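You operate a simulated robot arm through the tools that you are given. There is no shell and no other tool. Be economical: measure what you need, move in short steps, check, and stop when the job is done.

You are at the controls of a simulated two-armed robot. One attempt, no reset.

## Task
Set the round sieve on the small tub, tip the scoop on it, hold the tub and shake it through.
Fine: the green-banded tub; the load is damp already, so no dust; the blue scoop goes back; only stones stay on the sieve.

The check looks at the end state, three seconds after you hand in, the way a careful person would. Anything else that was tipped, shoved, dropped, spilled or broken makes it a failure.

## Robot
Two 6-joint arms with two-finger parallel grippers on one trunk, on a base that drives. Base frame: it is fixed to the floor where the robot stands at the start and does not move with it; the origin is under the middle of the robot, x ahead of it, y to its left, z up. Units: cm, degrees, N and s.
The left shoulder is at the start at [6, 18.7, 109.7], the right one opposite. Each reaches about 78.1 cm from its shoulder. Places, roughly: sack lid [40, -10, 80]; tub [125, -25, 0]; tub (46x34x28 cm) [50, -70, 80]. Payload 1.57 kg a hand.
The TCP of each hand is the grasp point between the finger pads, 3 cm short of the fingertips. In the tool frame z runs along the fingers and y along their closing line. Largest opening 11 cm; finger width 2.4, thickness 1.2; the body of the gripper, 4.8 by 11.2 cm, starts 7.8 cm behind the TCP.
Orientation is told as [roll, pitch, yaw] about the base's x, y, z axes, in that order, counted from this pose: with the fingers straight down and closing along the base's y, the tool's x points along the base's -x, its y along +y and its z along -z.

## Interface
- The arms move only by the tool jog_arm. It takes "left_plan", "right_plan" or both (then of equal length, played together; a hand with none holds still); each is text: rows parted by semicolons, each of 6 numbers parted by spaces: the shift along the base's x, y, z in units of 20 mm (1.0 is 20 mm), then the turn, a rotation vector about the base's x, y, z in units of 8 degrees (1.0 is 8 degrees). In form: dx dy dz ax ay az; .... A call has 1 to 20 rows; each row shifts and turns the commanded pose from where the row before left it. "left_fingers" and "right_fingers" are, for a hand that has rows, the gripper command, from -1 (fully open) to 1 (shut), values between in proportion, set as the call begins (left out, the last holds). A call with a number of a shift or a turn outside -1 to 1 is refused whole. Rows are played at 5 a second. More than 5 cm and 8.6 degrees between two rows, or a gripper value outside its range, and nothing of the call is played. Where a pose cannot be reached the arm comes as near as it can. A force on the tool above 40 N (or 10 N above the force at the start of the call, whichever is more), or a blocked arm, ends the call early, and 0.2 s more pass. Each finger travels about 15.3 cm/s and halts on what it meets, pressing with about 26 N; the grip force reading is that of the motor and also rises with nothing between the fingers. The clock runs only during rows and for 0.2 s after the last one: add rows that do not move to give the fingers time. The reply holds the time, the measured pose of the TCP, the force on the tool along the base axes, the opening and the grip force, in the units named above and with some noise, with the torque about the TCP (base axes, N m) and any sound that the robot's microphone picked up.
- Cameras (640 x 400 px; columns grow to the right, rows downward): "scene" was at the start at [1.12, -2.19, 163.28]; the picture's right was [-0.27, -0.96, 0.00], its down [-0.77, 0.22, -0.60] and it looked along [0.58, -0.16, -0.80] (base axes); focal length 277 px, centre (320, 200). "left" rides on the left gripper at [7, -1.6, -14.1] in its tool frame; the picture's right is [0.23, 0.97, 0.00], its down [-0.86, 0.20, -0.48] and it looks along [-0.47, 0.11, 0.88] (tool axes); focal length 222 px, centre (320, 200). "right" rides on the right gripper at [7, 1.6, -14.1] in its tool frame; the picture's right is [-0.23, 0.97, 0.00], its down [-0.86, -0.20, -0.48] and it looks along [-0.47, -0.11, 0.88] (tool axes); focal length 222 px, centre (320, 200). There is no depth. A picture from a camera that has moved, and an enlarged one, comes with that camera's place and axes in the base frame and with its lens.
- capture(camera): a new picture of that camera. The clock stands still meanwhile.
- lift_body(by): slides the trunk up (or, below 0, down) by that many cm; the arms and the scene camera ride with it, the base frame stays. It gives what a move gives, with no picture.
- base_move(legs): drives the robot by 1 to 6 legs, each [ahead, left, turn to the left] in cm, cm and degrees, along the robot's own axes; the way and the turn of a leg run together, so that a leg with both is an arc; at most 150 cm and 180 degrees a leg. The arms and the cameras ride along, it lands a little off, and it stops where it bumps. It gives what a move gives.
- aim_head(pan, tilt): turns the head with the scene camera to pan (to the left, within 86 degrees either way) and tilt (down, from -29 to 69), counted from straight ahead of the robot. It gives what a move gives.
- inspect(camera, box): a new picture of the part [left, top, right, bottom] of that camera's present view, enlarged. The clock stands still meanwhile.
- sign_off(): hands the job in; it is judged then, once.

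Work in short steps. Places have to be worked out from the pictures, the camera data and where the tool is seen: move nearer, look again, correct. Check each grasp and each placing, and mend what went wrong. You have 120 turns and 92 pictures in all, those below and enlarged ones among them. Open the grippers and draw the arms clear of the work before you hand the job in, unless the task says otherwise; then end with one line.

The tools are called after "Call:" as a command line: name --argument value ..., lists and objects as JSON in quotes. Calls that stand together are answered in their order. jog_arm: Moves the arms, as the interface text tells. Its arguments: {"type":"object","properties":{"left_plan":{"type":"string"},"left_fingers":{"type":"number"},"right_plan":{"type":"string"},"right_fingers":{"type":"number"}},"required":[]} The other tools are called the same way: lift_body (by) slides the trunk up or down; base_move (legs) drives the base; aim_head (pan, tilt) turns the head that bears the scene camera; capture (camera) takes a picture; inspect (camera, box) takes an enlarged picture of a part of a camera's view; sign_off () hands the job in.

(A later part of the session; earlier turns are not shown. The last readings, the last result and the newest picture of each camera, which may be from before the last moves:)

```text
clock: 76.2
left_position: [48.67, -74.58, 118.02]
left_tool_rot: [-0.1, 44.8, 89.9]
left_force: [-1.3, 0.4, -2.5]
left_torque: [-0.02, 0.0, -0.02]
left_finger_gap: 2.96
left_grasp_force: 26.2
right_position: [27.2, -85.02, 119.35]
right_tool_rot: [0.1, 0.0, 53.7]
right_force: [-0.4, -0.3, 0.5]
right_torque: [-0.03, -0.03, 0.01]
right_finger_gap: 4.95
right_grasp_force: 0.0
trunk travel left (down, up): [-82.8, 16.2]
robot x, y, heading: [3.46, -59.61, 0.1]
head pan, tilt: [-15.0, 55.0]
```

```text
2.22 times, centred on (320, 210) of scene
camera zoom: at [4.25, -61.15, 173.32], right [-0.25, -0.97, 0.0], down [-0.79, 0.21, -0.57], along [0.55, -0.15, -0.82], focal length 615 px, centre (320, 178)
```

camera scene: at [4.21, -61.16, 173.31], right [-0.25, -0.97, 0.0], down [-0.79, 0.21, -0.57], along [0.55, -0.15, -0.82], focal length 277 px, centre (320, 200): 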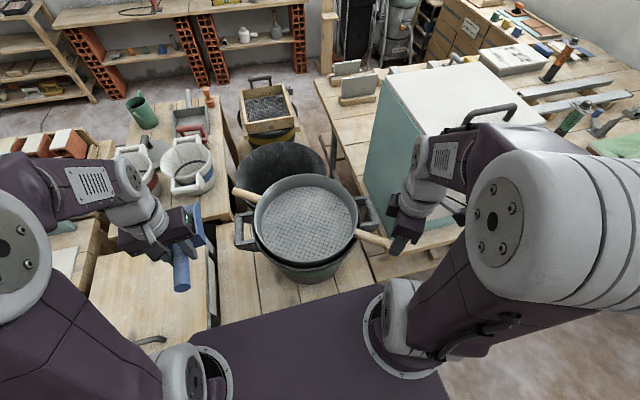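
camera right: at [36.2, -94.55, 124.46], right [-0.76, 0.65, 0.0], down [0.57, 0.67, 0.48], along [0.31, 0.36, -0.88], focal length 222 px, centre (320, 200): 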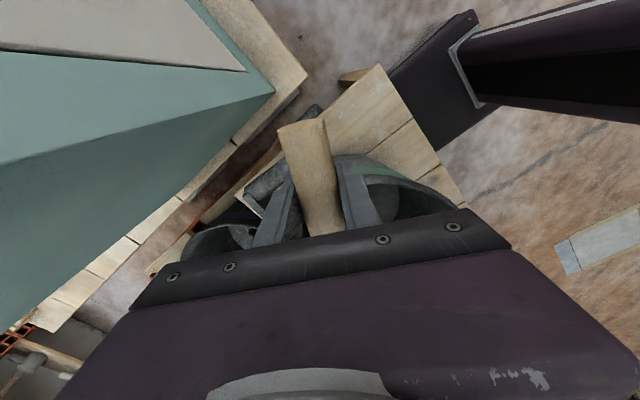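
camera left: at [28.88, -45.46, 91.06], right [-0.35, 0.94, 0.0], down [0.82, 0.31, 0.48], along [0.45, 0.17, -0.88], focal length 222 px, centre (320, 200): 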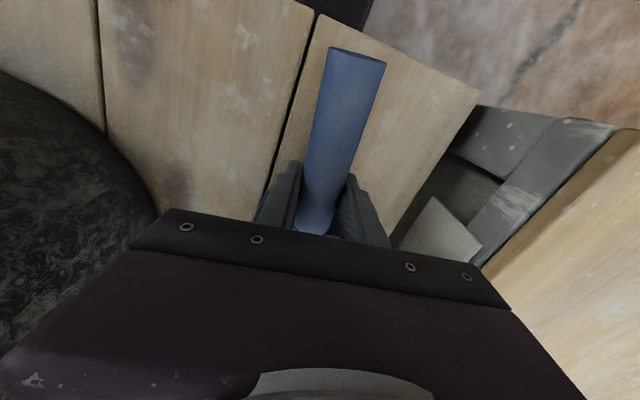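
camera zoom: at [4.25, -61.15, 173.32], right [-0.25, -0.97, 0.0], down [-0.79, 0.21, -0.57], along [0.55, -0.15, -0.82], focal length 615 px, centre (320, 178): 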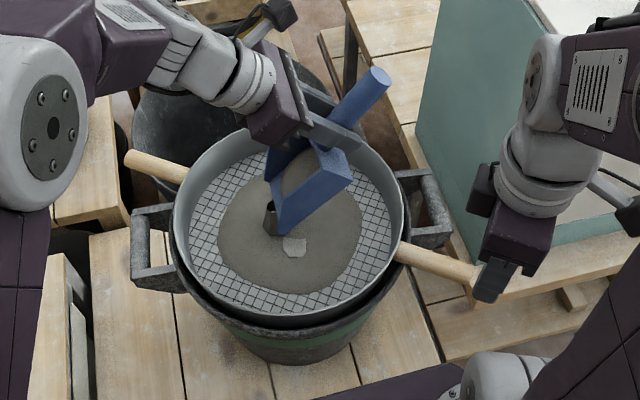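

Most of the load is already pouring onto the mesh, centred, with a stone showing. I'll carry on to about 95°, shifting so the tip stays over the centre.

Call:
jog_arm --left_plan "0 0.2 0 -0.56 0 0; 0 0.2 0 -0.56 0 0; 0 0.2 0 -0.56 0 0; 0 0.2 0 -0.56 0 0; 0 0.2 0 -0.56 0 0; 0 0.2 0 -0.56 0 0; 0 0.2 0.1 -0.56 0 0; 0 0.2 0.1 -0.56 0 0; 0 0.2 0.1 -0.56 0 0; 0 0.2 0.1 -0.56 0 0; 0 0 0.1 -0.56 0 0; 0 0 0 0 0 0; 0 0 0 0 0 0"

Call:
inspect --camera "scene" --box '[210, 120, 430, 300]'

Call:
capture --camera "left"

```text
clock: 79.0
left_position: [48.58, -70.46, 118.91]
left_tool_rot: [-179.5, 85.9, -89.4]
left_force: [-0.1, 0.6, -1.4]
left_torque: [0.01, -0.01, 0.0]
left_finger_gap: 2.93
left_grasp_force: 25.9
right_position: [27.08, -84.96, 119.26]
right_tool_rot: [0.0, 0.0, 53.7]
right_force: [0.8, 0.4, 0.7]
right_torque: [0.02, 0.02, -0.01]
right_finger_gap: 4.94
right_grasp_force: 0.0
trunk travel left (down, up): [-82.8, 16.2]
robot x, y, heading: [3.26, -59.04, 0.3]
head pan, tilt: [-15.0, 55.0]
```

```text
2.22 times, centred on (320, 210) of scene
camera zoom: at [4.19, -61.18, 173.32], right [-0.25, -0.97, 0.0], down [-0.79, 0.21, -0.57], along [0.55, -0.15, -0.82], focal length 615 px, centre (320, 178)
```

zoom: 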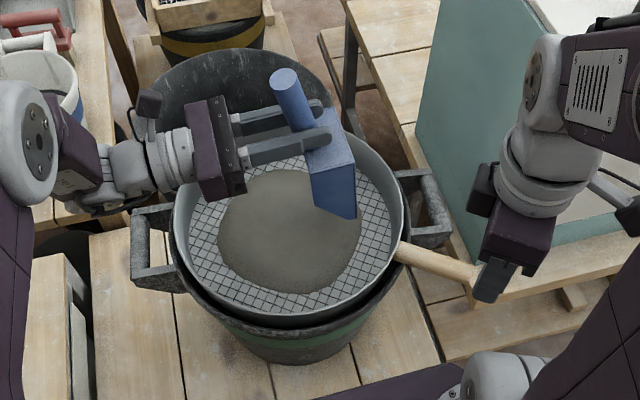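

```text
30 pictures are left
camera left: at [50.14, -55.81, 124.85], right [-0.97, 0.02, 0.23], down [-0.2, 0.42, -0.89], along [-0.11, -0.91, -0.4], focal length 222 px, centre (320, 200)
```

left: 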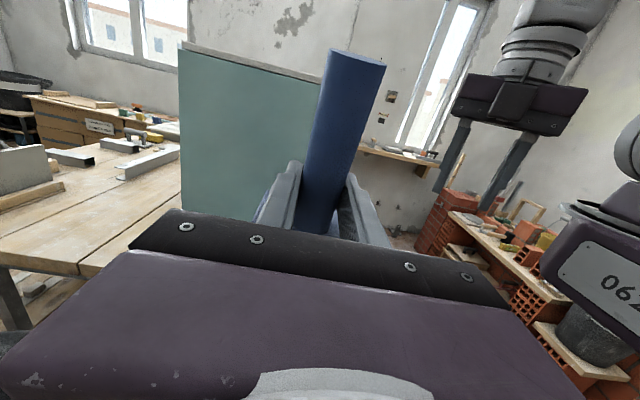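

The scoop's weight dropped from 3.3 N to 1.4 N, so it seems empty. I'll give it a light shake, then reverse the pitch and check the inside.

Call:
jog_arm --left_plan "0 0 0.25 0 0 0; 0 0 -0.25 0 0 0; 0 0 0.25 0 0 0; 0 0 -0.25 0 0 0; 0 0 0.25 0 0 0; 0 0 -0.25 0 0 0; 0 0 0 0 0 0"

Call:
jog_arm --left_plan "0 0 0 0.6 0 0; 0 -0.2 0 0.6 0 0; 0 -0.2 0 0.6 0 0; 0 -0.2 0 0.6 0 0; 0 -0.2 0 0.6 0 0; 0 -0.2 0 0.6 0 0; 0 -0.2 0 0.6 0 0; 0 0 0 0.6 0 0; 0 0 0 0.6 0 0; 0 0 0 0.6 0 0; 0 0 0 0.6 0 0; 0 0 0 0.6 0 0; 0 0 0 0.6 0 0; 0 0 0 0.6 0 0; 0 0 0 0.6 0 0; 0 0 0 0.6 0 0; 0 0 0 0.6 0 0; 0 0 0 0.6 0 0; 0 0 0 0.6 0 0; 0 0 0 0.36 0 0"

Call:
inspect --camera "scene" --box '[210, 120, 430, 300]'

```text
clock: 80.6
left_position: [48.63, -70.39, 119.11]
left_tool_rot: [-179.4, 85.9, -89.5]
left_force: [0.1, 0.8, -1.6]
left_torque: [0.01, -0.02, -0.02]
left_finger_gap: 2.98
left_grasp_force: 25.7
right_position: [27.23, -85.01, 119.37]
right_tool_rot: [-0.1, 0.0, 53.7]
right_force: [-0.4, 0.0, -0.3]
right_torque: [-0.04, 0.0, 0.02]
right_finger_gap: 4.96
right_grasp_force: 0.1
trunk travel left (down, up): [-82.8, 16.2]
robot x, y, heading: [3.13, -59.07, 0.2]
head pan, tilt: [-15.0, 55.0]
```

```text
clock: 84.8
left_position: [48.49, -73.0, 119.03]
left_tool_rot: [-0.2, -0.1, 90.0]
left_force: [0.9, 0.2, -0.7]
left_torque: [-0.05, 0.0, -0.01]
left_finger_gap: 2.95
left_grasp_force: 26.7
right_position: [27.0, -85.1, 119.25]
right_tool_rot: [0.1, -0.1, 53.7]
right_force: [0.0, 0.1, -0.4]
right_torque: [0.01, 0.02, 0.0]
right_finger_gap: 4.94
right_grasp_force: 0.2
trunk travel left (down, up): [-82.8, 16.2]
robot x, y, heading: [3.27, -59.01, 0.4]
head pan, tilt: [-15.0, 55.0]
```

```text
2.22 times, centred on (320, 210) of scene
camera zoom: at [4.22, -61.24, 173.32], right [-0.25, -0.97, 0.0], down [-0.79, 0.21, -0.57], along [0.55, -0.15, -0.82], focal length 615 px, centre (320, 178)
```

zoom: 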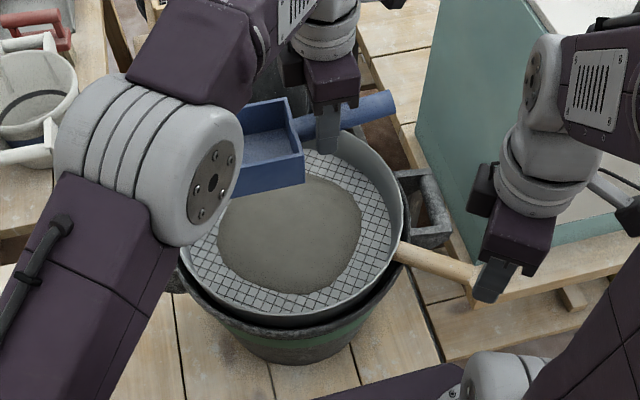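

The scoop is empty. I'll take it back along the same way.

Call:
jog_arm --left_plan "-0.361 0.97 0 0 0 -0.573; -0.361 0.97 0 0 0 -0.573; -0.361 0.97 0 0 0 -0.573; -0.361 0.97 0 0 0 -0.573; -0.361 0.97 0 0 0 -0.573; -0.361 0.97 0 0 0 -0.573; -0.361 0.97 0 0 0 -0.573; -0.361 0.97 0 0 0 -0.573; -0.361 0.97 0 0 0 -0.573; -0.361 0.97 0 0 0 -0.573; -0.361 0.97 0 0 0 -0.573; -0.361 0.97 0 0 0 -0.573; -0.361 0.97 0 0 0 -0.573; -0.361 0.97 0 0 0 -0.573; -0.361 0.97 0 0 0 -0.573; -0.361 0.97 0 0 0 -0.573; -0.361 0.97 0 0 0 -0.573; -0.361 0.97 0 0 0 -0.573"

Call:
lift_body --by -8

Call:
jog_arm --left_plan "0 0 -1 0 0 0; 0 0 -1 0 0 0; 0 0 -1 0 0 0; 0 0 -1 0 0 0; 0 0 -1 0 0 0; 0 0 -1 0 0 0; 0 0 -1 0 0 0; 0 0 -1 0 0 0; 0 0 -1 0 0 0"

```text
clock: 88.6
left_position: [35.49, -37.99, 119.03]
left_tool_rot: [-0.1, 0.0, 7.4]
left_force: [-0.5, -0.4, -0.3]
left_torque: [0.0, 0.02, 0.04]
left_finger_gap: 2.95
left_grasp_force: 25.3
right_position: [27.14, -84.99, 119.24]
right_tool_rot: [0.0, 0.0, 53.7]
right_force: [0.1, 0.5, -0.1]
right_torque: [0.0, 0.02, 0.03]
right_finger_gap: 4.95
right_grasp_force: 0.1
trunk travel left (down, up): [-82.8, 16.2]
robot x, y, heading: [2.88, -59.43, 0.2]
head pan, tilt: [-15.0, 55.0]
```

```text
clock: 89.8
left_position: [35.59, -38.03, 110.98]
left_tool_rot: [-0.1, 0.0, 7.5]
left_force: [0.2, 0.3, -0.5]
left_torque: [-0.03, 0.02, 0.01]
left_finger_gap: 2.98
left_grasp_force: 25.9
right_position: [27.14, -85.05, 111.3]
right_tool_rot: [0.0, 0.0, 53.8]
right_force: [0.2, -0.4, -0.6]
right_torque: [0.0, -0.02, 0.02]
right_finger_gap: 4.92
right_grasp_force: 0.1
trunk travel left (down, up): [-74.8, 24.2]
robot x, y, heading: [3.29, -59.02, 0.3]
head pan, tilt: [-15.0, 55.0]
```

```text
clock: 91.8
left_position: [35.65, -38.02, 92.83]
left_tool_rot: [-0.2, 0.0, 7.6]
left_force: [-0.4, 0.0, -1.2]
left_torque: [0.0, 0.06, -0.04]
left_finger_gap: 2.96
left_grasp_force: 26.3
right_position: [27.26, -85.05, 111.36]
right_tool_rot: [0.0, 0.1, 53.7]
right_force: [-0.1, 0.0, 0.2]
right_torque: [0.03, -0.01, -0.02]
right_finger_gap: 4.98
right_grasp_force: 0.0
trunk travel left (down, up): [-74.8, 24.2]
robot x, y, heading: [3.1, -59.06, 0.3]
head pan, tilt: [-15.0, 55.0]
```

Reversing the sidestep and setting down to z 77.1, slow at the end.

Call:
jog_arm --left_plan "0 -0.62 -0.6 0 0 0; 0 -0.62 -0.6 0 0 0; 0 -0.62 -0.6 0 0 0; 0 -0.65 -0.6 0 0 0; 0 0 -0.8 0 0 0; 0 0 -0.8 0 0 0; 0 0 -0.8 0 0 0; 0 0 -0.8 0 0 0; 0 0 -0.8 0 0 0; 0 0 -0.4 0 0 0; 0 0 -0.3 0 0 0; 0 0 -0.2 0 0 0; 0 0 -0.2 0 0 0; 0 0 -0.2 0 0 0; 0 0 -0.15 0 0 0; 0 0 0 0 0 0"

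Call:
capture --camera "left"

```text
clock: 95.2
left_position: [35.45, -43.04, 77.11]
left_tool_rot: [-0.1, 0.0, 7.5]
left_force: [0.7, 0.7, -1.9]
left_torque: [0.03, 0.03, 0.04]
left_finger_gap: 2.98
left_grasp_force: 26.2
right_position: [27.13, -84.96, 111.22]
right_tool_rot: [0.0, -0.1, 53.7]
right_force: [0.5, -0.9, 0.2]
right_torque: [-0.02, 0.02, -0.02]
right_finger_gap: 4.95
right_grasp_force: 0.1
trunk travel left (down, up): [-74.8, 24.2]
robot x, y, heading: [3.24, -59.05, 0.4]
head pan, tilt: [-15.0, 55.0]
```

```text
28 pictures are left
camera left: at [28.76, -45.43, 91.31], right [-0.35, 0.94, 0.0], down [0.82, 0.31, 0.48], along [0.45, 0.17, -0.88], focal length 222 px, centre (320, 200)
```

left: 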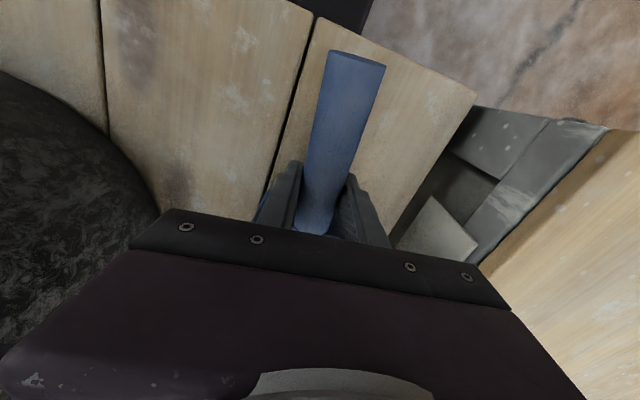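

The scoop is back at the same place to the millimetre. I'll ease down 1–2 mm, release to a 6.5 cm gap and rise.

Call:
jog_arm --left_plan "0 0 -0.06 0 0 0; 0 0 -0.06 0 0 0; 0 0 0 0 0 0"

Call:
jog_arm --left_plan "0 0 0 0 0 0; 0 0 0 0 0 0; 0 0 0 0 0 0; 0 0 0.5 0 0 0; 0 0 1 0 0 0; 0 0 1 0 0 0; 0 0 1 0 0 0; 0 0 1 0 0 0; 0 0 1 0 0 0; 0 0 1 0 0 0; 0 0 1 0 0 0; 0 0 1 0 0 0; 0 0 1 0 0 0; 0 0 1 0 0 0; 0 0 1 0 0 0; 0 0 1 0 0 0; 0 0 1 0 0 0; 0 0 1 0 0 0" --left_fingers -0.2

Call:
capture --camera "left"

Call:
inspect --camera "scene" --box '[200, 140, 440, 300]'

```text
clock: 96.0
left_position: [35.52, -43.02, 77.06]
left_tool_rot: [0.0, 0.0, 7.6]
left_force: [-0.3, 1.6, 7.0]
left_torque: [0.12, -0.53, 0.11]
left_finger_gap: 2.97
left_grasp_force: 26.0
right_position: [27.11, -85.03, 111.26]
right_tool_rot: [0.0, 0.0, 53.7]
right_force: [0.9, -0.3, -0.1]
right_torque: [-0.02, -0.02, 0.0]
right_finger_gap: 4.94
right_grasp_force: 0.0
trunk travel left (down, up): [-74.8, 24.2]
robot x, y, heading: [3.28, -59.13, 0.3]
head pan, tilt: [-15.0, 55.0]
```

```text
clock: 99.8
left_position: [35.45, -43.09, 106.18]
left_tool_rot: [-0.1, 0.1, 7.5]
left_force: [-0.5, -0.1, 0.1]
left_torque: [-0.03, -0.04, 0.04]
left_finger_gap: 6.58
left_grasp_force: 0.1
right_position: [27.16, -84.95, 111.32]
right_tool_rot: [0.0, 0.0, 53.7]
right_force: [-0.1, -0.2, -0.5]
right_torque: [-0.02, -0.04, 0.04]
right_finger_gap: 4.93
right_grasp_force: 0.0
trunk travel left (down, up): [-74.8, 24.2]
robot x, y, heading: [3.15, -58.94, 0.3]
head pan, tilt: [-15.0, 55.0]
```

```text
27 pictures are left
camera left: at [28.77, -45.6, 120.27], right [-0.35, 0.94, 0.0], down [0.82, 0.31, 0.48], along [0.45, 0.17, -0.88], focal length 222 px, centre (320, 200)
```

left: 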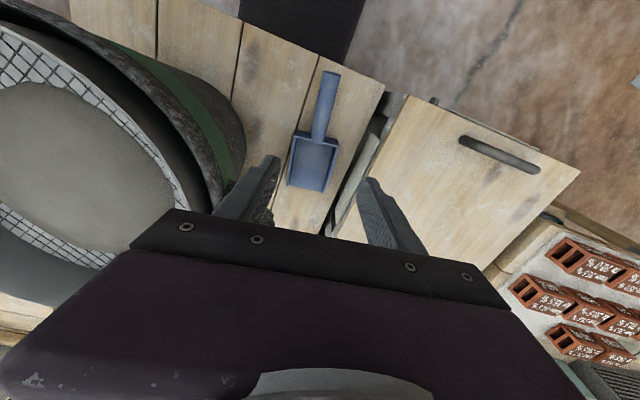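

```text
2.50 times, centred on (320, 220) of scene
camera zoom: at [4.09, -61.18, 165.31], right [-0.25, -0.97, 0.0], down [-0.79, 0.21, -0.57], along [0.56, -0.15, -0.82], focal length 692 px, centre (320, 150)
```

zoom: 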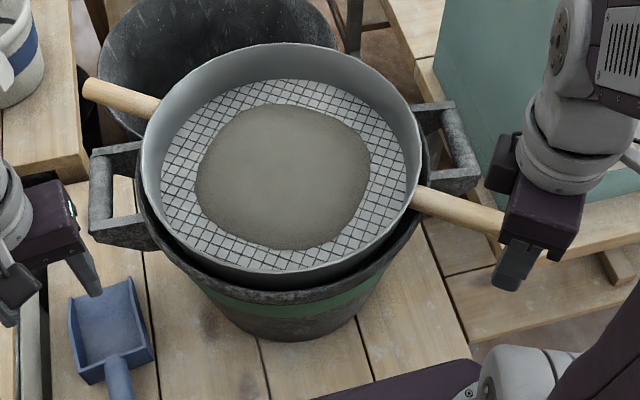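

The scoop is back in place. Next, holding the tub: I'll bring the left hand upright near the left loop and look for its exact position.

Call:
jog_arm --left_plan "0 0 1 0 0 -0.5; 0 0 1 0 0 -0.44; 0 0 1 0 0 0; 0.6 -0.6 0 0 0 0; 0.6 -0.6 0 0 0 0; 0.6 -0.6 0 0 0 0; 0.4 -0.2 0 0 0 0" --left_fingers 0.2

Call:
capture --camera "left"

```text
clock: 101.4
left_position: [40.05, -47.16, 112.13]
left_tool_rot: [-0.1, 0.1, 0.0]
left_force: [-0.8, -0.1, 0.1]
left_torque: [-0.01, 0.0, 0.0]
left_finger_gap: 4.36
left_grasp_force: 0.1
right_position: [27.24, -85.1, 111.25]
right_tool_rot: [0.1, 0.0, 53.7]
right_force: [0.8, 0.1, -0.1]
right_torque: [0.01, -0.02, -0.01]
right_finger_gap: 4.94
right_grasp_force: 0.0
trunk travel left (down, up): [-74.8, 24.2]
robot x, y, heading: [3.21, -59.37, 0.6]
head pan, tilt: [-15.0, 55.0]
```

```text
25 pictures are left
camera left: at [33.02, -48.61, 126.2], right [-0.23, 0.97, 0.0], down [0.86, 0.2, 0.48], along [0.46, 0.11, -0.88], focal length 222 px, centre (320, 200)
```

left: 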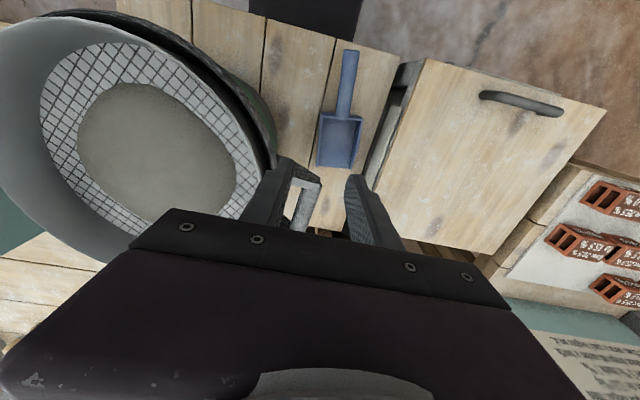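

The loop's outer corner is near (45.5, -45.9) and its bar is about 2 cm wide along x. I'll go above (50.5, -47) with an 8° lean away from the sieve, lower to z 102 and check.

Call:
jog_arm --left_plan "0.9 0 0 -0.25 0 0; 0.9 0 0 -0.25 0 0; 0.9 0 0 -0.25 0 0; 0.9 0.05 0 -0.25 0 0; 0.9 0.05 0 0 0 0; 0.73 0 0 0 0 0; 0 0 -1 0 0 0; 0 0 -1 0 0 0; 0 0 -1 0 0 0; 0 0 -1 0 0 0; 0 0 -0.7 0 0 0"

Call:
inspect --camera "scene" --box '[200, 140, 360, 260]'

Call:
capture --camera "left"

```text
clock: 103.8
left_position: [50.44, -46.9, 102.5]
left_tool_rot: [-8.1, 0.0, 0.0]
left_force: [0.3, -0.1, 0.3]
left_torque: [0.0, -0.02, -0.02]
left_finger_gap: 4.41
left_grasp_force: 0.1
right_position: [27.19, -85.05, 111.27]
right_tool_rot: [0.0, 0.0, 53.7]
right_force: [0.6, -0.5, 1.2]
right_torque: [0.01, 0.02, -0.01]
right_finger_gap: 4.96
right_grasp_force: 0.0
trunk travel left (down, up): [-74.8, 24.2]
robot x, y, heading: [3.26, -58.98, 0.1]
head pan, tilt: [-15.0, 55.0]
```

```text
3.33 times, centred on (280, 200) of scene
camera zoom: at [4.22, -61.18, 165.32], right [-0.25, -0.97, 0.0], down [-0.79, 0.21, -0.57], along [0.55, -0.15, -0.82], focal length 922 px, centre (453, 200)
```

zoom: 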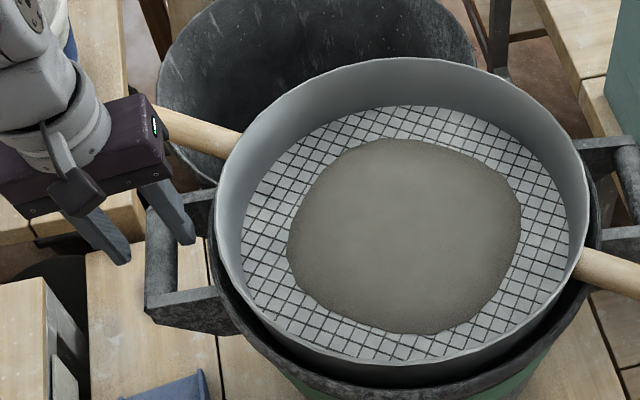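

```text
23 pictures are left
camera left: at [43.41, -46.54, 116.79], right [-0.23, 0.96, -0.14], down [0.86, 0.26, 0.45], along [0.47, -0.02, -0.89], focal length 222 px, centre (320, 200)
```

left: 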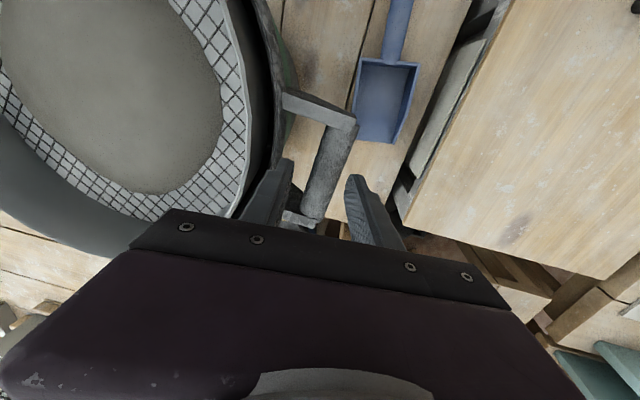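

The bar lies right between the fingers, turned about -9° and a bit under 3 cm wide. I'll match the yaw and lower to z 97.3, watching force.

Call:
jog_arm --left_plan "0 -0.05 0 0 0 -0.55; 0 -0.05 0 0 0 -0.55; 0 0 -0.5 0 0 0; 0 0 -0.5 0 0 0; 0 0 -0.5 0 0 0; 0 0 -0.5 0 0 0; 0 0 -0.4 0 0 0; 0 0 -0.2 0 0 0"

Call:
capture --camera "left"

```text
clock: 105.6
left_position: [50.44, -47.18, 97.37]
left_tool_rot: [-8.1, 0.0, -8.8]
left_force: [-0.7, 0.0, 0.0]
left_torque: [0.0, -0.04, 0.03]
left_finger_gap: 4.42
left_grasp_force: 0.1
right_position: [27.25, -85.02, 111.34]
right_tool_rot: [0.0, 0.0, 53.7]
right_force: [-0.5, -0.3, 0.3]
right_torque: [-0.01, 0.0, -0.03]
right_finger_gap: 4.95
right_grasp_force: 0.1
trunk travel left (down, up): [-74.8, 24.2]
robot x, y, heading: [3.08, -59.21, 0.5]
head pan, tilt: [-15.0, 55.0]
```

```text
22 pictures are left
camera left: at [43.52, -45.62, 111.62], right [-0.08, 0.99, -0.14], down [0.89, 0.13, 0.45], along [0.46, -0.09, -0.88], focal length 222 px, centre (320, 200)
```

left: 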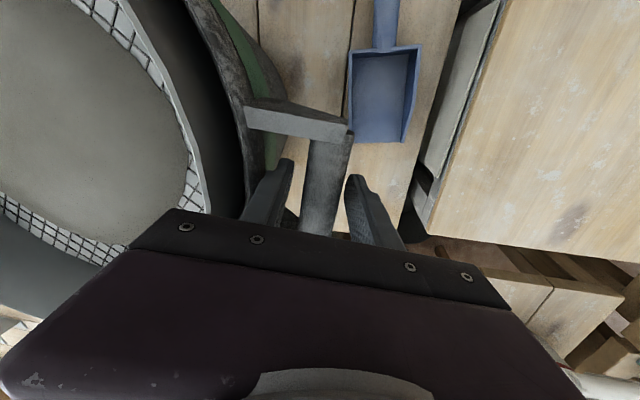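

The bar is centred and parallel between the fingers. I'll close on it.

Call:
jog_arm --left_plan "0 0 0 0 0 0; 0 0 0 0 0 0; 0 0 0 0 0 0; 0 0 0 0 0 0" --left_fingers 1

Call:
inspect --camera "scene" --box '[200, 140, 440, 300]'

```text
clock: 106.6
left_position: [50.62, -47.2, 97.45]
left_tool_rot: [-8.1, 0.0, -8.8]
left_force: [2.5, 2.7, 0.6]
left_torque: [0.64, -0.07, 0.62]
left_finger_gap: 3.25
left_grasp_force: 26.3
right_position: [27.14, -85.14, 111.27]
right_tool_rot: [-0.1, 0.1, 53.8]
right_force: [0.3, -0.7, 0.3]
right_torque: [-0.02, 0.02, -0.02]
right_finger_gap: 4.93
right_grasp_force: 0.1
trunk travel left (down, up): [-74.8, 24.2]
robot x, y, heading: [3.5, -59.08, 0.4]
head pan, tilt: [-15.0, 55.0]
```

```text
2.50 times, centred on (320, 220) of scene
camera zoom: at [4.27, -61.11, 165.32], right [-0.25, -0.97, 0.0], down [-0.79, 0.21, -0.57], along [0.55, -0.15, -0.82], focal length 692 px, centre (320, 150)
```

zoom: 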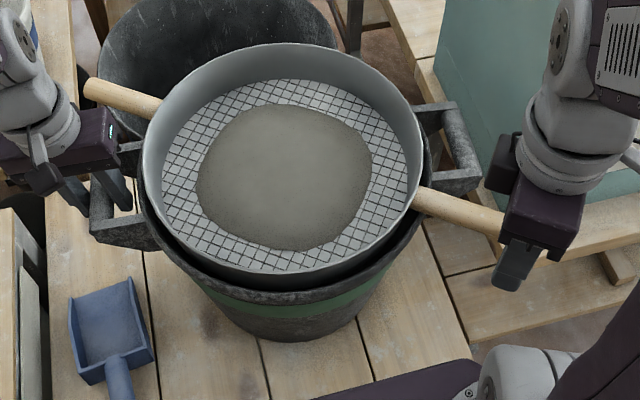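

The tub is held by its left loop. I'll bring the right hand back above the sieve's right handle.

Call:
jog_arm --right_plan "0.8 0 0 0 0 0; 0.8 0 0 0 0 0; 0.8 0 0 0 0 0; 0.8 0 0 0 0 0; 0.8 0 0 0 0 0; 0.8 0 0 0 0 0; 0 0 -0.9 0 0 0; 0 0 -0.9 0 0 0; 0 0 -0.9 0 0 0; 0 0 -0.9 0 0 0"

Call:
capture --camera "right"

```text
clock: 108.8
left_position: [50.31, -47.17, 97.39]
left_tool_rot: [-8.1, 0.1, -8.8]
left_force: [3.9, 1.2, -0.9]
left_torque: [0.68, 0.15, 0.61]
left_finger_gap: 3.24
left_grasp_force: 26.2
right_position: [36.72, -84.79, 103.88]
right_tool_rot: [0.0, 0.0, 53.8]
right_force: [-0.2, -0.2, -0.8]
right_torque: [0.01, 0.03, 0.03]
right_finger_gap: 4.96
right_grasp_force: 0.0
trunk travel left (down, up): [-74.8, 24.2]
robot x, y, heading: [3.01, -59.42, 0.3]
head pan, tilt: [-15.0, 55.0]
```

```text
20 pictures are left
camera right: at [31.4, -89.65, 118.23], right [-0.65, 0.76, 0.0], down [0.67, 0.57, 0.48], along [0.36, 0.31, -0.88], focal length 222 px, centre (320, 200)
```

right: 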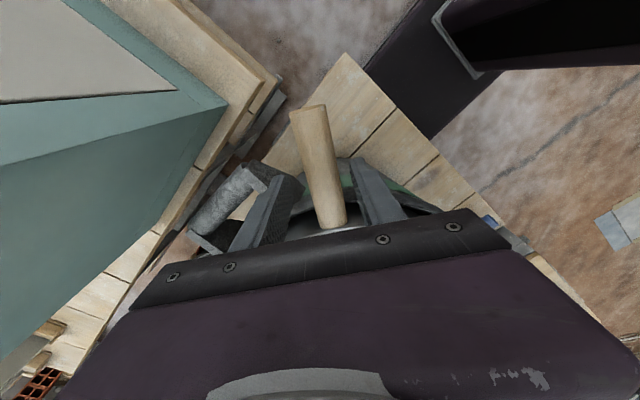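

Aligned with the handle as before. I'll lower to z 99.3 and close.

Call:
jog_arm --right_plan "0 0 -0.5 0 0 0; 0 0 -0.5 0 0 0; 0 0 -0.5 0 0 0; 0 0 -0.5 0 0 0; 0 0 -0.3 0 0 0"

Call:
jog_arm --right_plan "0 0 0 0 0 0; 0 0 0 0 0 0; 0 0 0 0 0 0; 0 0 0.05 0 0 0" --right_fingers 1

```text
clock: 110.0
left_position: [50.48, -47.06, 97.43]
left_tool_rot: [-8.0, 0.0, -8.8]
left_force: [2.8, 2.0, 0.4]
left_torque: [0.65, 0.07, 0.68]
left_finger_gap: 3.25
left_grasp_force: 26.2
right_position: [36.79, -85.13, 99.44]
right_tool_rot: [0.0, 0.1, 53.7]
right_force: [0.0, 0.1, 0.5]
right_torque: [0.01, 0.03, -0.02]
right_finger_gap: 4.95
right_grasp_force: 0.0
trunk travel left (down, up): [-74.8, 24.2]
robot x, y, heading: [3.26, -58.99, 0.4]
head pan, tilt: [-15.0, 55.0]
```

```text
clock: 111.0
left_position: [50.48, -47.24, 97.54]
left_tool_rot: [-8.1, 0.2, -8.7]
left_force: [3.9, 2.8, 1.8]
left_torque: [0.6, -0.02, 0.42]
left_finger_gap: 3.25
left_grasp_force: 25.7
right_position: [36.84, -85.05, 99.54]
right_tool_rot: [0.1, 0.1, 53.7]
right_force: [0.3, -0.1, -0.3]
right_torque: [-0.71, 0.5, -0.05]
right_finger_gap: 2.78
right_grasp_force: 25.9
trunk travel left (down, up): [-74.8, 24.2]
robot x, y, heading: [3.52, -59.47, 0.2]
head pan, tilt: [-15.0, 55.0]
```

Both grips hold. I'll start with a gentle test shake of ±0.6 cm along the handle axis.

Call:
jog_arm --right_plan "0.177 0.242 0 0 0 0; -0.177 -0.242 0 0 0 0; -0.177 -0.242 0 0 0 0; 0.177 0.242 0 0 0 0; 0.177 0.242 0 0 0 0; -0.177 -0.242 0 0 0 0; -0.177 -0.242 0 0 0 0; 0.177 0.242 0 0 0 0; 0.177 0.242 0 0 0 0; -0.177 -0.242 0 0 0 0; -0.177 -0.242 0 0 0 0; 0.177 0.242 0 0 0 0"

Call:
inspect --camera "scene" --box '[200, 140, 440, 300]'

```text
clock: 113.6
left_position: [50.45, -47.12, 97.31]
left_tool_rot: [-8.1, 0.1, -8.7]
left_force: [4.2, 1.2, -0.5]
left_torque: [0.61, 0.35, 0.94]
left_finger_gap: 3.14
left_grasp_force: 25.9
right_position: [36.81, -85.08, 99.56]
right_tool_rot: [0.1, -0.1, 53.7]
right_force: [-2.6, -2.8, 0.7]
right_torque: [0.46, -0.45, -0.02]
right_finger_gap: 2.78
right_grasp_force: 26.2
trunk travel left (down, up): [-74.8, 24.2]
robot x, y, heading: [2.8, -59.06, 0.5]
head pan, tilt: [-15.0, 55.0]
```

```text
2.50 times, centred on (320, 220) of scene
camera zoom: at [4.28, -61.22, 165.31], right [-0.25, -0.97, 0.0], down [-0.79, 0.21, -0.57], along [0.55, -0.15, -0.82], focal length 692 px, centre (320, 150)
```

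zoom: 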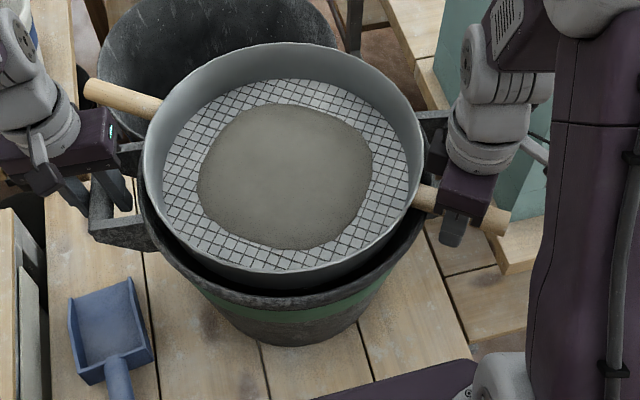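

The material hasn't gone through noticeably yet. I'll shake faster: ±0.7 cm, reversing every row.

Call:
jog_arm --right_plan "0.207 0.282 0 0 0 0; -0.413 -0.565 0 0 0 0; 0.413 0.565 0 0 0 0; -0.413 -0.565 0 0 0 0; 0.413 0.565 0 0 0 0; -0.413 -0.565 0 0 0 0; 0.413 0.565 0 0 0 0; -0.413 -0.565 0 0 0 0; 0.413 0.565 0 0 0 0; -0.413 -0.565 0 0 0 0; 0.413 0.565 0 0 0 0; -0.413 -0.565 0 0 0 0; 0.413 0.565 0 0 0 0; -0.413 -0.565 0 0 0 0; 0.413 0.565 0 0 0 0; -0.413 -0.565 0 0 0 0; 0.413 0.565 0 0 0 0; -0.413 -0.565 0 0 0 0; 0.207 0.282 0 0 0 0; 0 0 0 0 0 0"

Call:
inspect --camera "scene" --box '[200, 140, 440, 300]'

```text
clock: 117.8
left_position: [50.5, -47.17, 97.46]
left_tool_rot: [-8.1, -0.1, -8.7]
left_force: [3.8, 0.5, 0.1]
left_torque: [0.76, 0.19, 0.86]
left_finger_gap: 3.09
left_grasp_force: 26.4
right_position: [36.73, -85.06, 99.56]
right_tool_rot: [0.2, 0.0, 53.7]
right_force: [-1.8, -1.1, 0.3]
right_torque: [0.58, -0.37, 0.01]
right_finger_gap: 2.79
right_grasp_force: 26.2
trunk travel left (down, up): [-74.8, 24.2]
robot x, y, heading: [3.35, -59.04, 0.3]
head pan, tilt: [-15.0, 55.0]
```

```text
2.50 times, centred on (320, 220) of scene
camera zoom: at [4.23, -61.25, 165.32], right [-0.25, -0.97, 0.0], down [-0.79, 0.21, -0.57], along [0.55, -0.15, -0.82], focal length 692 px, centre (320, 150)
```

zoom: 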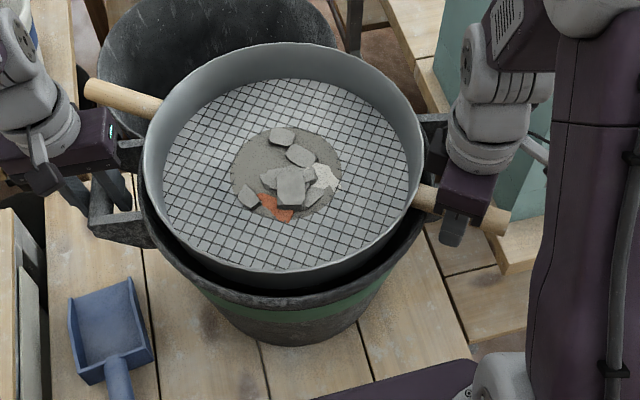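

Works well: most of the fines are through and the stones show. Another round of the same.

Call:
jog_arm --right_plan "0.207 0.282 0 0 0 0; -0.413 -0.565 0 0 0 0; 0.413 0.565 0 0 0 0; -0.413 -0.565 0 0 0 0; 0.413 0.565 0 0 0 0; -0.413 -0.565 0 0 0 0; 0.413 0.565 0 0 0 0; -0.413 -0.565 0 0 0 0; 0.413 0.565 0 0 0 0; -0.413 -0.565 0 0 0 0; 0.413 0.565 0 0 0 0; -0.413 -0.565 0 0 0 0; 0.413 0.565 0 0 0 0; -0.413 -0.565 0 0 0 0; 0.413 0.565 0 0 0 0; -0.413 -0.565 0 0 0 0; 0.413 0.565 0 0 0 0; -0.413 -0.565 0 0 0 0; 0.207 0.282 0 0 0 0; 0 0 0 0 0 0"

Call:
inspect --camera "scene" --box '[240, 150, 380, 260]'

```text
clock: 122.0
left_position: [50.25, -47.17, 97.38]
left_tool_rot: [-8.0, 0.1, -8.8]
left_force: [0.5, 0.8, -0.1]
left_torque: [0.62, -0.1, -0.02]
left_finger_gap: 3.08
left_grasp_force: 26.2
right_position: [36.74, -85.06, 99.64]
right_tool_rot: [0.0, 0.0, 53.6]
right_force: [0.0, -1.2, 0.4]
right_torque: [0.6, -0.46, -0.08]
right_finger_gap: 2.79
right_grasp_force: 26.3
trunk travel left (down, up): [-74.8, 24.2]
robot x, y, heading: [3.28, -58.9, 0.2]
head pan, tilt: [-15.0, 55.0]
```

```text
3.64 times, centred on (310, 205) of scene
camera zoom: at [4.2, -61.25, 165.31], right [-0.25, -0.97, 0.0], down [-0.79, 0.21, -0.57], along [0.55, -0.15, -0.82], focal length 1006 px, centre (356, 182)
```

zoom: 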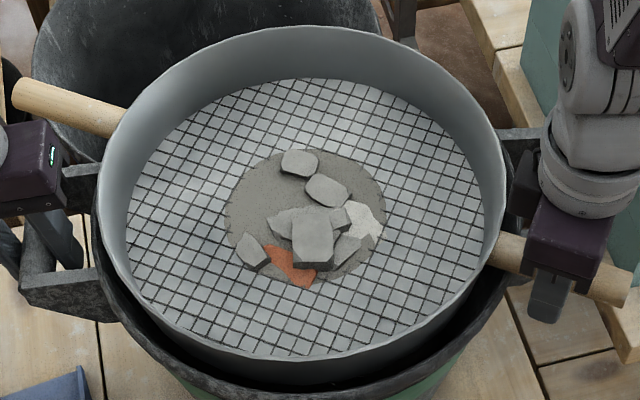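

The patch is about the same size as before this round. I'll try a wider shake, ±1 cm, and look again.

Call:
jog_arm --right_plan "0.295 0.4 0 0 0 0; -0.59 -0.8 0 0 0 0; 0.59 0.8 0 0 0 0; -0.59 -0.8 0 0 0 0; 0.59 0.8 0 0 0 0; -0.59 -0.8 0 0 0 0; 0.59 0.8 0 0 0 0; -0.59 -0.8 0 0 0 0; 0.59 0.8 0 0 0 0; -0.59 -0.8 0 0 0 0; 0.59 0.8 0 0 0 0; -0.59 -0.8 0 0 0 0; 0.59 0.8 0 0 0 0; -0.59 -0.8 0 0 0 0; 0.59 0.8 0 0 0 0; -0.59 -0.8 0 0 0 0; 0.59 0.8 0 0 0 0; -0.59 -0.8 0 0 0 0; 0.295 0.4 0 0 0 0; 0 0 0 0 0 0"

Call:
inspect --camera "scene" --box '[240, 150, 380, 260]'

```text
clock: 126.2
left_position: [50.49, -47.2, 97.44]
left_tool_rot: [-8.0, 0.2, -8.8]
left_force: [-0.6, 0.5, 0.4]
left_torque: [0.88, -0.39, -0.16]
left_finger_gap: 3.1
left_grasp_force: 26.7
right_position: [36.74, -85.07, 99.54]
right_tool_rot: [0.2, 0.0, 53.7]
right_force: [0.4, 0.6, -0.3]
right_torque: [-0.36, 0.29, -0.04]
right_finger_gap: 2.81
right_grasp_force: 26.3
trunk travel left (down, up): [-74.8, 24.2]
robot x, y, heading: [3.67, -59.03, 0.1]
head pan, tilt: [-15.0, 55.0]
```

```text
3.64 times, centred on (310, 205) of scene
camera zoom: at [4.22, -61.27, 165.31], right [-0.25, -0.97, 0.0], down [-0.79, 0.21, -0.57], along [0.55, -0.14, -0.82], focal length 1006 px, centre (356, 182)
```

zoom: 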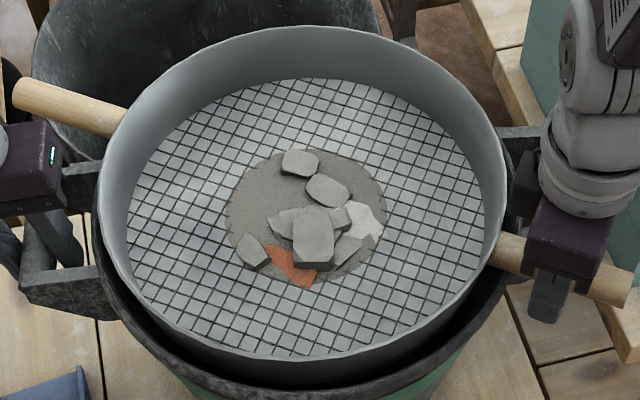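

No change, so shaking in one direction may have run its course. I'll try a cross-wise and circular shake of ±0.5 cm.

Call:
jog_arm --right_plan "0.2 -0.15 0 0 0 0; -0.4 0.3 0 0 0 0; 0.4 -0.3 0 0 0 0; -0.4 0.3 0 0 0 0; 0.4 -0.3 0 0 0 0; -0.4 0.3 0 0 0 0; 0.4 -0.3 0 0 0 0; -0.4 0.3 0 0 0 0; 0.4 -0.3 0 0 0 0; -0.4 0.3 0 0 0 0; 0.2 -0.15 0 0 0 0; 0.177 0.242 0 0 0 0; -0.377 -0.092 0 0 0 0; 0.023 -0.392 0 0 0 0; 0.377 0.092 0 0 0 0; -0.023 0.392 0 0 0 0; -0.377 -0.092 0 0 0 0; 0.023 -0.392 0 0 0 0; 0.377 0.092 0 0 0 0; -0.2 0.15 0 0 0 0"

Call:
inspect --camera "scene" --box '[240, 150, 380, 260]'

```text
clock: 130.4
left_position: [50.31, -47.11, 97.42]
left_tool_rot: [-8.1, 0.1, -8.8]
left_force: [0.4, 2.3, 0.8]
left_torque: [0.59, -0.32, 0.36]
left_finger_gap: 3.12
left_grasp_force: 26.2
right_position: [36.8, -85.03, 99.44]
right_tool_rot: [-0.1, 0.0, 53.6]
right_force: [1.2, -1.2, 0.3]
right_torque: [0.1, -0.12, -0.39]
right_finger_gap: 2.78
right_grasp_force: 25.7
trunk travel left (down, up): [-74.8, 24.2]
robot x, y, heading: [3.41, -59.08, 0.4]
head pan, tilt: [-15.0, 55.0]
```

```text
3.64 times, centred on (310, 205) of scene
camera zoom: at [4.22, -61.18, 165.32], right [-0.25, -0.97, 0.0], down [-0.79, 0.21, -0.57], along [0.55, -0.15, -0.82], focal length 1006 px, centre (356, 182)
```

zoom: 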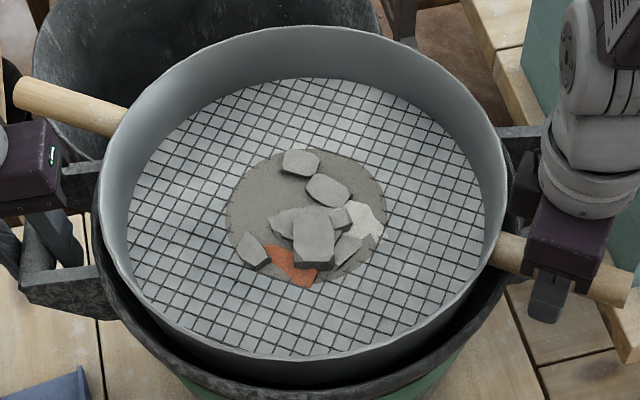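

Still unchanged. Damp fines may need knocking loose: I'll tap the sieve on the rim with small 0.6 cm lifts, mixed with axial shakes.

Call:
jog_arm --right_plan "0 0 0.3 0 0 0; 0 0 -0.3 0 0 0; 0 0 0.3 0 0 0; 0 0 -0.3 0 0 0; 0 0 0.3 0 0 0; 0 0 -0.3 0 0 0; 0 0 0.3 0 0 0; 0 0 -0.3 0 0 0; 0.177 0.242 0.2 0 0 0; -0.354 -0.484 -0.2 0 0 0; 0.354 0.484 0.2 0 0 0; -0.354 -0.484 -0.2 0 0 0; 0.354 0.484 0.2 0 0 0; -0.354 -0.484 -0.2 0 0 0; 0.354 0.484 0.2 0 0 0; -0.354 -0.484 -0.2 0 0 0; 0.354 0.484 0.2 0 0 0; -0.177 -0.242 -0.2 0 0 0"

Call:
inspect --camera "scene" --box '[240, 150, 380, 260]'

```text
clock: 134.2
left_position: [50.36, -47.22, 97.4]
left_tool_rot: [-8.1, 0.1, -8.9]
left_force: [-0.8, 0.0, 0.4]
left_torque: [0.46, -0.31, -0.29]
left_finger_gap: 3.1
left_grasp_force: 26.4
right_position: [36.72, -85.13, 99.69]
right_tool_rot: [0.0, -0.1, 53.7]
right_force: [1.1, 1.6, 0.7]
right_torque: [0.73, -0.55, 0.05]
right_finger_gap: 2.8
right_grasp_force: 25.7
trunk travel left (down, up): [-74.8, 24.2]
robot x, y, heading: [2.93, -59.39, 0.1]
head pan, tilt: [-15.0, 55.0]
```

```text
3.64 times, centred on (310, 205) of scene
camera zoom: at [4.21, -61.33, 165.32], right [-0.25, -0.97, 0.0], down [-0.79, 0.21, -0.57], along [0.55, -0.14, -0.82], focal length 1006 px, centre (356, 182)
```

zoom: 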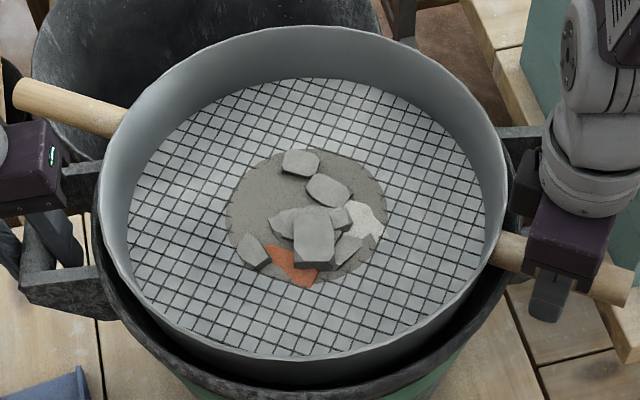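

Unchanged again. Perhaps the grey disc is the sifted heap seen through the mesh; I'll zoom in to see whether mesh wires run across it.

Call:
inspect --camera "scene" --box '[280, 180, 335, 220]'

Call:
capture --camera "left"

```text
10.00 times, centred on (308, 200) of scene
camera zoom: at [4.21, -61.33, 165.32], right [-0.25, -0.97, 0.0], down [-0.79, 0.21, -0.57], along [0.55, -0.14, -0.82], focal length 2767 px, centre (445, 200)
```

zoom: 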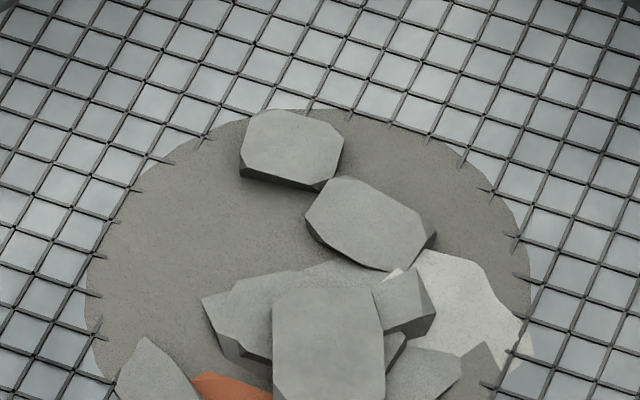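

```text
12 pictures are left
camera left: at [43.54, -45.71, 111.63], right [-0.08, 0.99, -0.14], down [0.89, 0.13, 0.45], along [0.46, -0.09, -0.89], focal length 222 px, centre (320, 200)
```

left: 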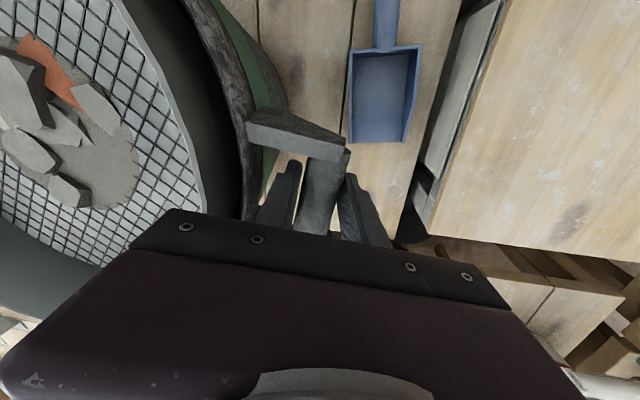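

The grey layer lies on top of the wires, so some fines may remain, though the stones have never moved. I'll do two longer, stronger rounds, axial then diagonal with taps, then look.

Call:
jog_arm --right_plan "0.35 0.48 0 0 0 0; -0.7 -0.96 0 0 0 0; 0.7 0.96 0 0 0 0; -0.7 -0.96 0 0 0 0; 0.7 0.96 0 0 0 0; -0.7 -0.96 0 0 0 0; 0.7 0.96 0 0 0 0; -0.7 -0.96 0 0 0 0; 0.7 0.96 0 0 0 0; -0.7 -0.96 0 0 0 0; 0.7 0.96 0 0 0 0; -0.7 -0.96 0 0 0 0; 0.7 0.96 0 0 0 0; -0.7 -0.96 0 0 0 0; 0.7 0.96 0 0 0 0; -0.7 -0.96 0 0 0 0; 0.7 0.96 0 0 0 0; -0.7 -0.96 0 0 0 0; 0.35 0.48 0 0 0 0; 0 0 0 0 0 0"

Call:
jog_arm --right_plan "0.177 0.242 0 0 0 0; -0.177 -0.242 0 0 0 0; -0.177 -0.242 0 0 0 0; 0.177 0.242 0 0 0 0; 0.236 0.323 0 0 0 0; -0.472 -0.646 0 0 0 0; 0.472 0.646 0 0 0 0; -0.472 -0.646 0 0 0 0; 0.472 0.646 0 0 0 0; -0.472 -0.646 0 0 0 0; 0.472 0.646 0 0 0 0; -0.472 -0.646 0 0 0 0; 0.472 0.646 0 0 0 0; -0.472 -0.646 0 0 0 0; 0.472 0.646 0 0 0 0; -0.472 -0.646 0 0 0 0; 0.472 0.646 0 0 0 0; -0.472 -0.646 0 0 0 0; 0.236 0.323 0 0 0 0; 0 0 0 0 0 0"

Call:
inspect --camera "scene" --box '[200, 140, 440, 300]'

```text
clock: 138.4
left_position: [50.29, -47.25, 97.32]
left_tool_rot: [-7.9, 0.1, -8.9]
left_force: [-1.6, -1.5, 0.3]
left_torque: [0.84, 0.07, -0.36]
left_finger_gap: 3.07
left_grasp_force: 26.4
right_position: [36.77, -85.1, 99.65]
right_tool_rot: [0.2, 0.0, 53.7]
right_force: [0.4, 0.5, -2.4]
right_torque: [-0.42, 0.28, -0.02]
right_finger_gap: 2.79
right_grasp_force: 25.9
trunk travel left (down, up): [-74.8, 24.2]
robot x, y, heading: [3.15, -59.17, 0.6]
head pan, tilt: [-15.0, 55.0]
```

```text
clock: 142.6
left_position: [50.35, -47.24, 97.37]
left_tool_rot: [-8.0, -0.1, -8.9]
left_force: [-0.1, 0.4, 0.3]
left_torque: [0.49, -0.1, -0.32]
left_finger_gap: 3.1
left_grasp_force: 25.4
right_position: [36.86, -85.11, 99.45]
right_tool_rot: [0.1, 0.1, 53.7]
right_force: [0.5, -0.2, -2.2]
right_torque: [0.01, -0.09, -0.04]
right_finger_gap: 2.78
right_grasp_force: 25.8
trunk travel left (down, up): [-74.8, 24.2]
robot x, y, heading: [3.37, -58.96, 0.4]
head pan, tilt: [-15.0, 55.0]
```

```text
2.50 times, centred on (320, 220) of scene
camera zoom: at [4.18, -61.26, 165.31], right [-0.25, -0.97, 0.0], down [-0.79, 0.21, -0.57], along [0.55, -0.15, -0.82], focal length 692 px, centre (320, 150)
```

zoom: 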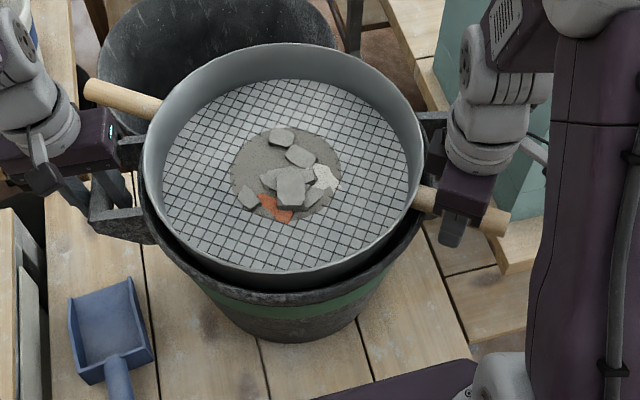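

After five further shaking regimes nothing changes at all: the pile switched once from covered load to bare stones on a thin film, so the sifting appears complete. I'll release the sieve handle and the tub loop with part openings and rise straight up.

Call:
jog_arm --right_plan "0 0 0 0 0 0; 0 0 0 0 0 0; 0 0 0 0 0 0; 0 0 0.4 0 0 0; 0 0 0.6 0 0 0; 0 0 1 0 0 0; 0 0 1 0 0 0; 0 0 1 0 0 0; 0 0 1 0 0 0; 0 0 1 0 0 0" --right_fingers 0.1

Call:
jog_arm --left_plan "0 0 0 0 0 0; 0 0 0 0 0 0; 0 0 0 0 0 0; 0 0 0.4 0 0 0; 0 0 0.6 0 0 0; 0 0 1 0 0 0; 0 0 1 0 0 0; 0 0 1 0 0 0; 0 0 1 0 0 0; 0 0 1 0 0 0; 0 0.5 1 0 0 0; 0 0.5 1 0 0 0" --left_fingers 0.2

Call:
capture --camera "scene"

```text
clock: 144.8
left_position: [50.37, -47.14, 97.47]
left_tool_rot: [-8.0, 0.0, -8.8]
left_force: [-1.5, -1.4, 0.1]
left_torque: [0.45, -0.31, -0.08]
left_finger_gap: 3.08
left_grasp_force: 26.3
right_position: [36.53, -85.04, 111.58]
right_tool_rot: [0.0, 0.0, 53.7]
right_force: [-0.5, -0.3, 0.1]
right_torque: [0.02, 0.01, 0.01]
right_finger_gap: 4.96
right_grasp_force: 0.0
trunk travel left (down, up): [-74.8, 24.2]
robot x, y, heading: [3.21, -59.29, -0.0]
head pan, tilt: [-15.0, 55.0]
```

```text
clock: 147.4
left_position: [50.35, -45.1, 113.47]
left_tool_rot: [-8.1, 0.0, -8.8]
left_force: [0.2, 1.2, 0.5]
left_torque: [0.03, 0.01, 0.01]
left_finger_gap: 4.44
left_grasp_force: 0.0
right_position: [36.69, -85.05, 111.59]
right_tool_rot: [0.0, 0.0, 53.7]
right_force: [-0.1, -0.1, -0.6]
right_torque: [0.01, -0.01, 0.04]
right_finger_gap: 4.96
right_grasp_force: 0.1
trunk travel left (down, up): [-74.8, 24.2]
robot x, y, heading: [3.08, -59.27, 0.2]
head pan, tilt: [-15.0, 55.0]
```

```text
10 pictures are left
camera scene: at [4.13, -61.15, 165.31], right [-0.25, -0.97, 0.0], down [-0.79, 0.21, -0.57], along [0.56, -0.15, -0.82], focal length 277 px, centre (320, 200)
```

scene: 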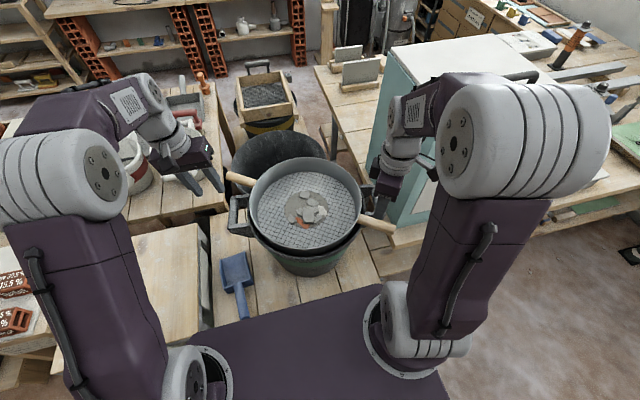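

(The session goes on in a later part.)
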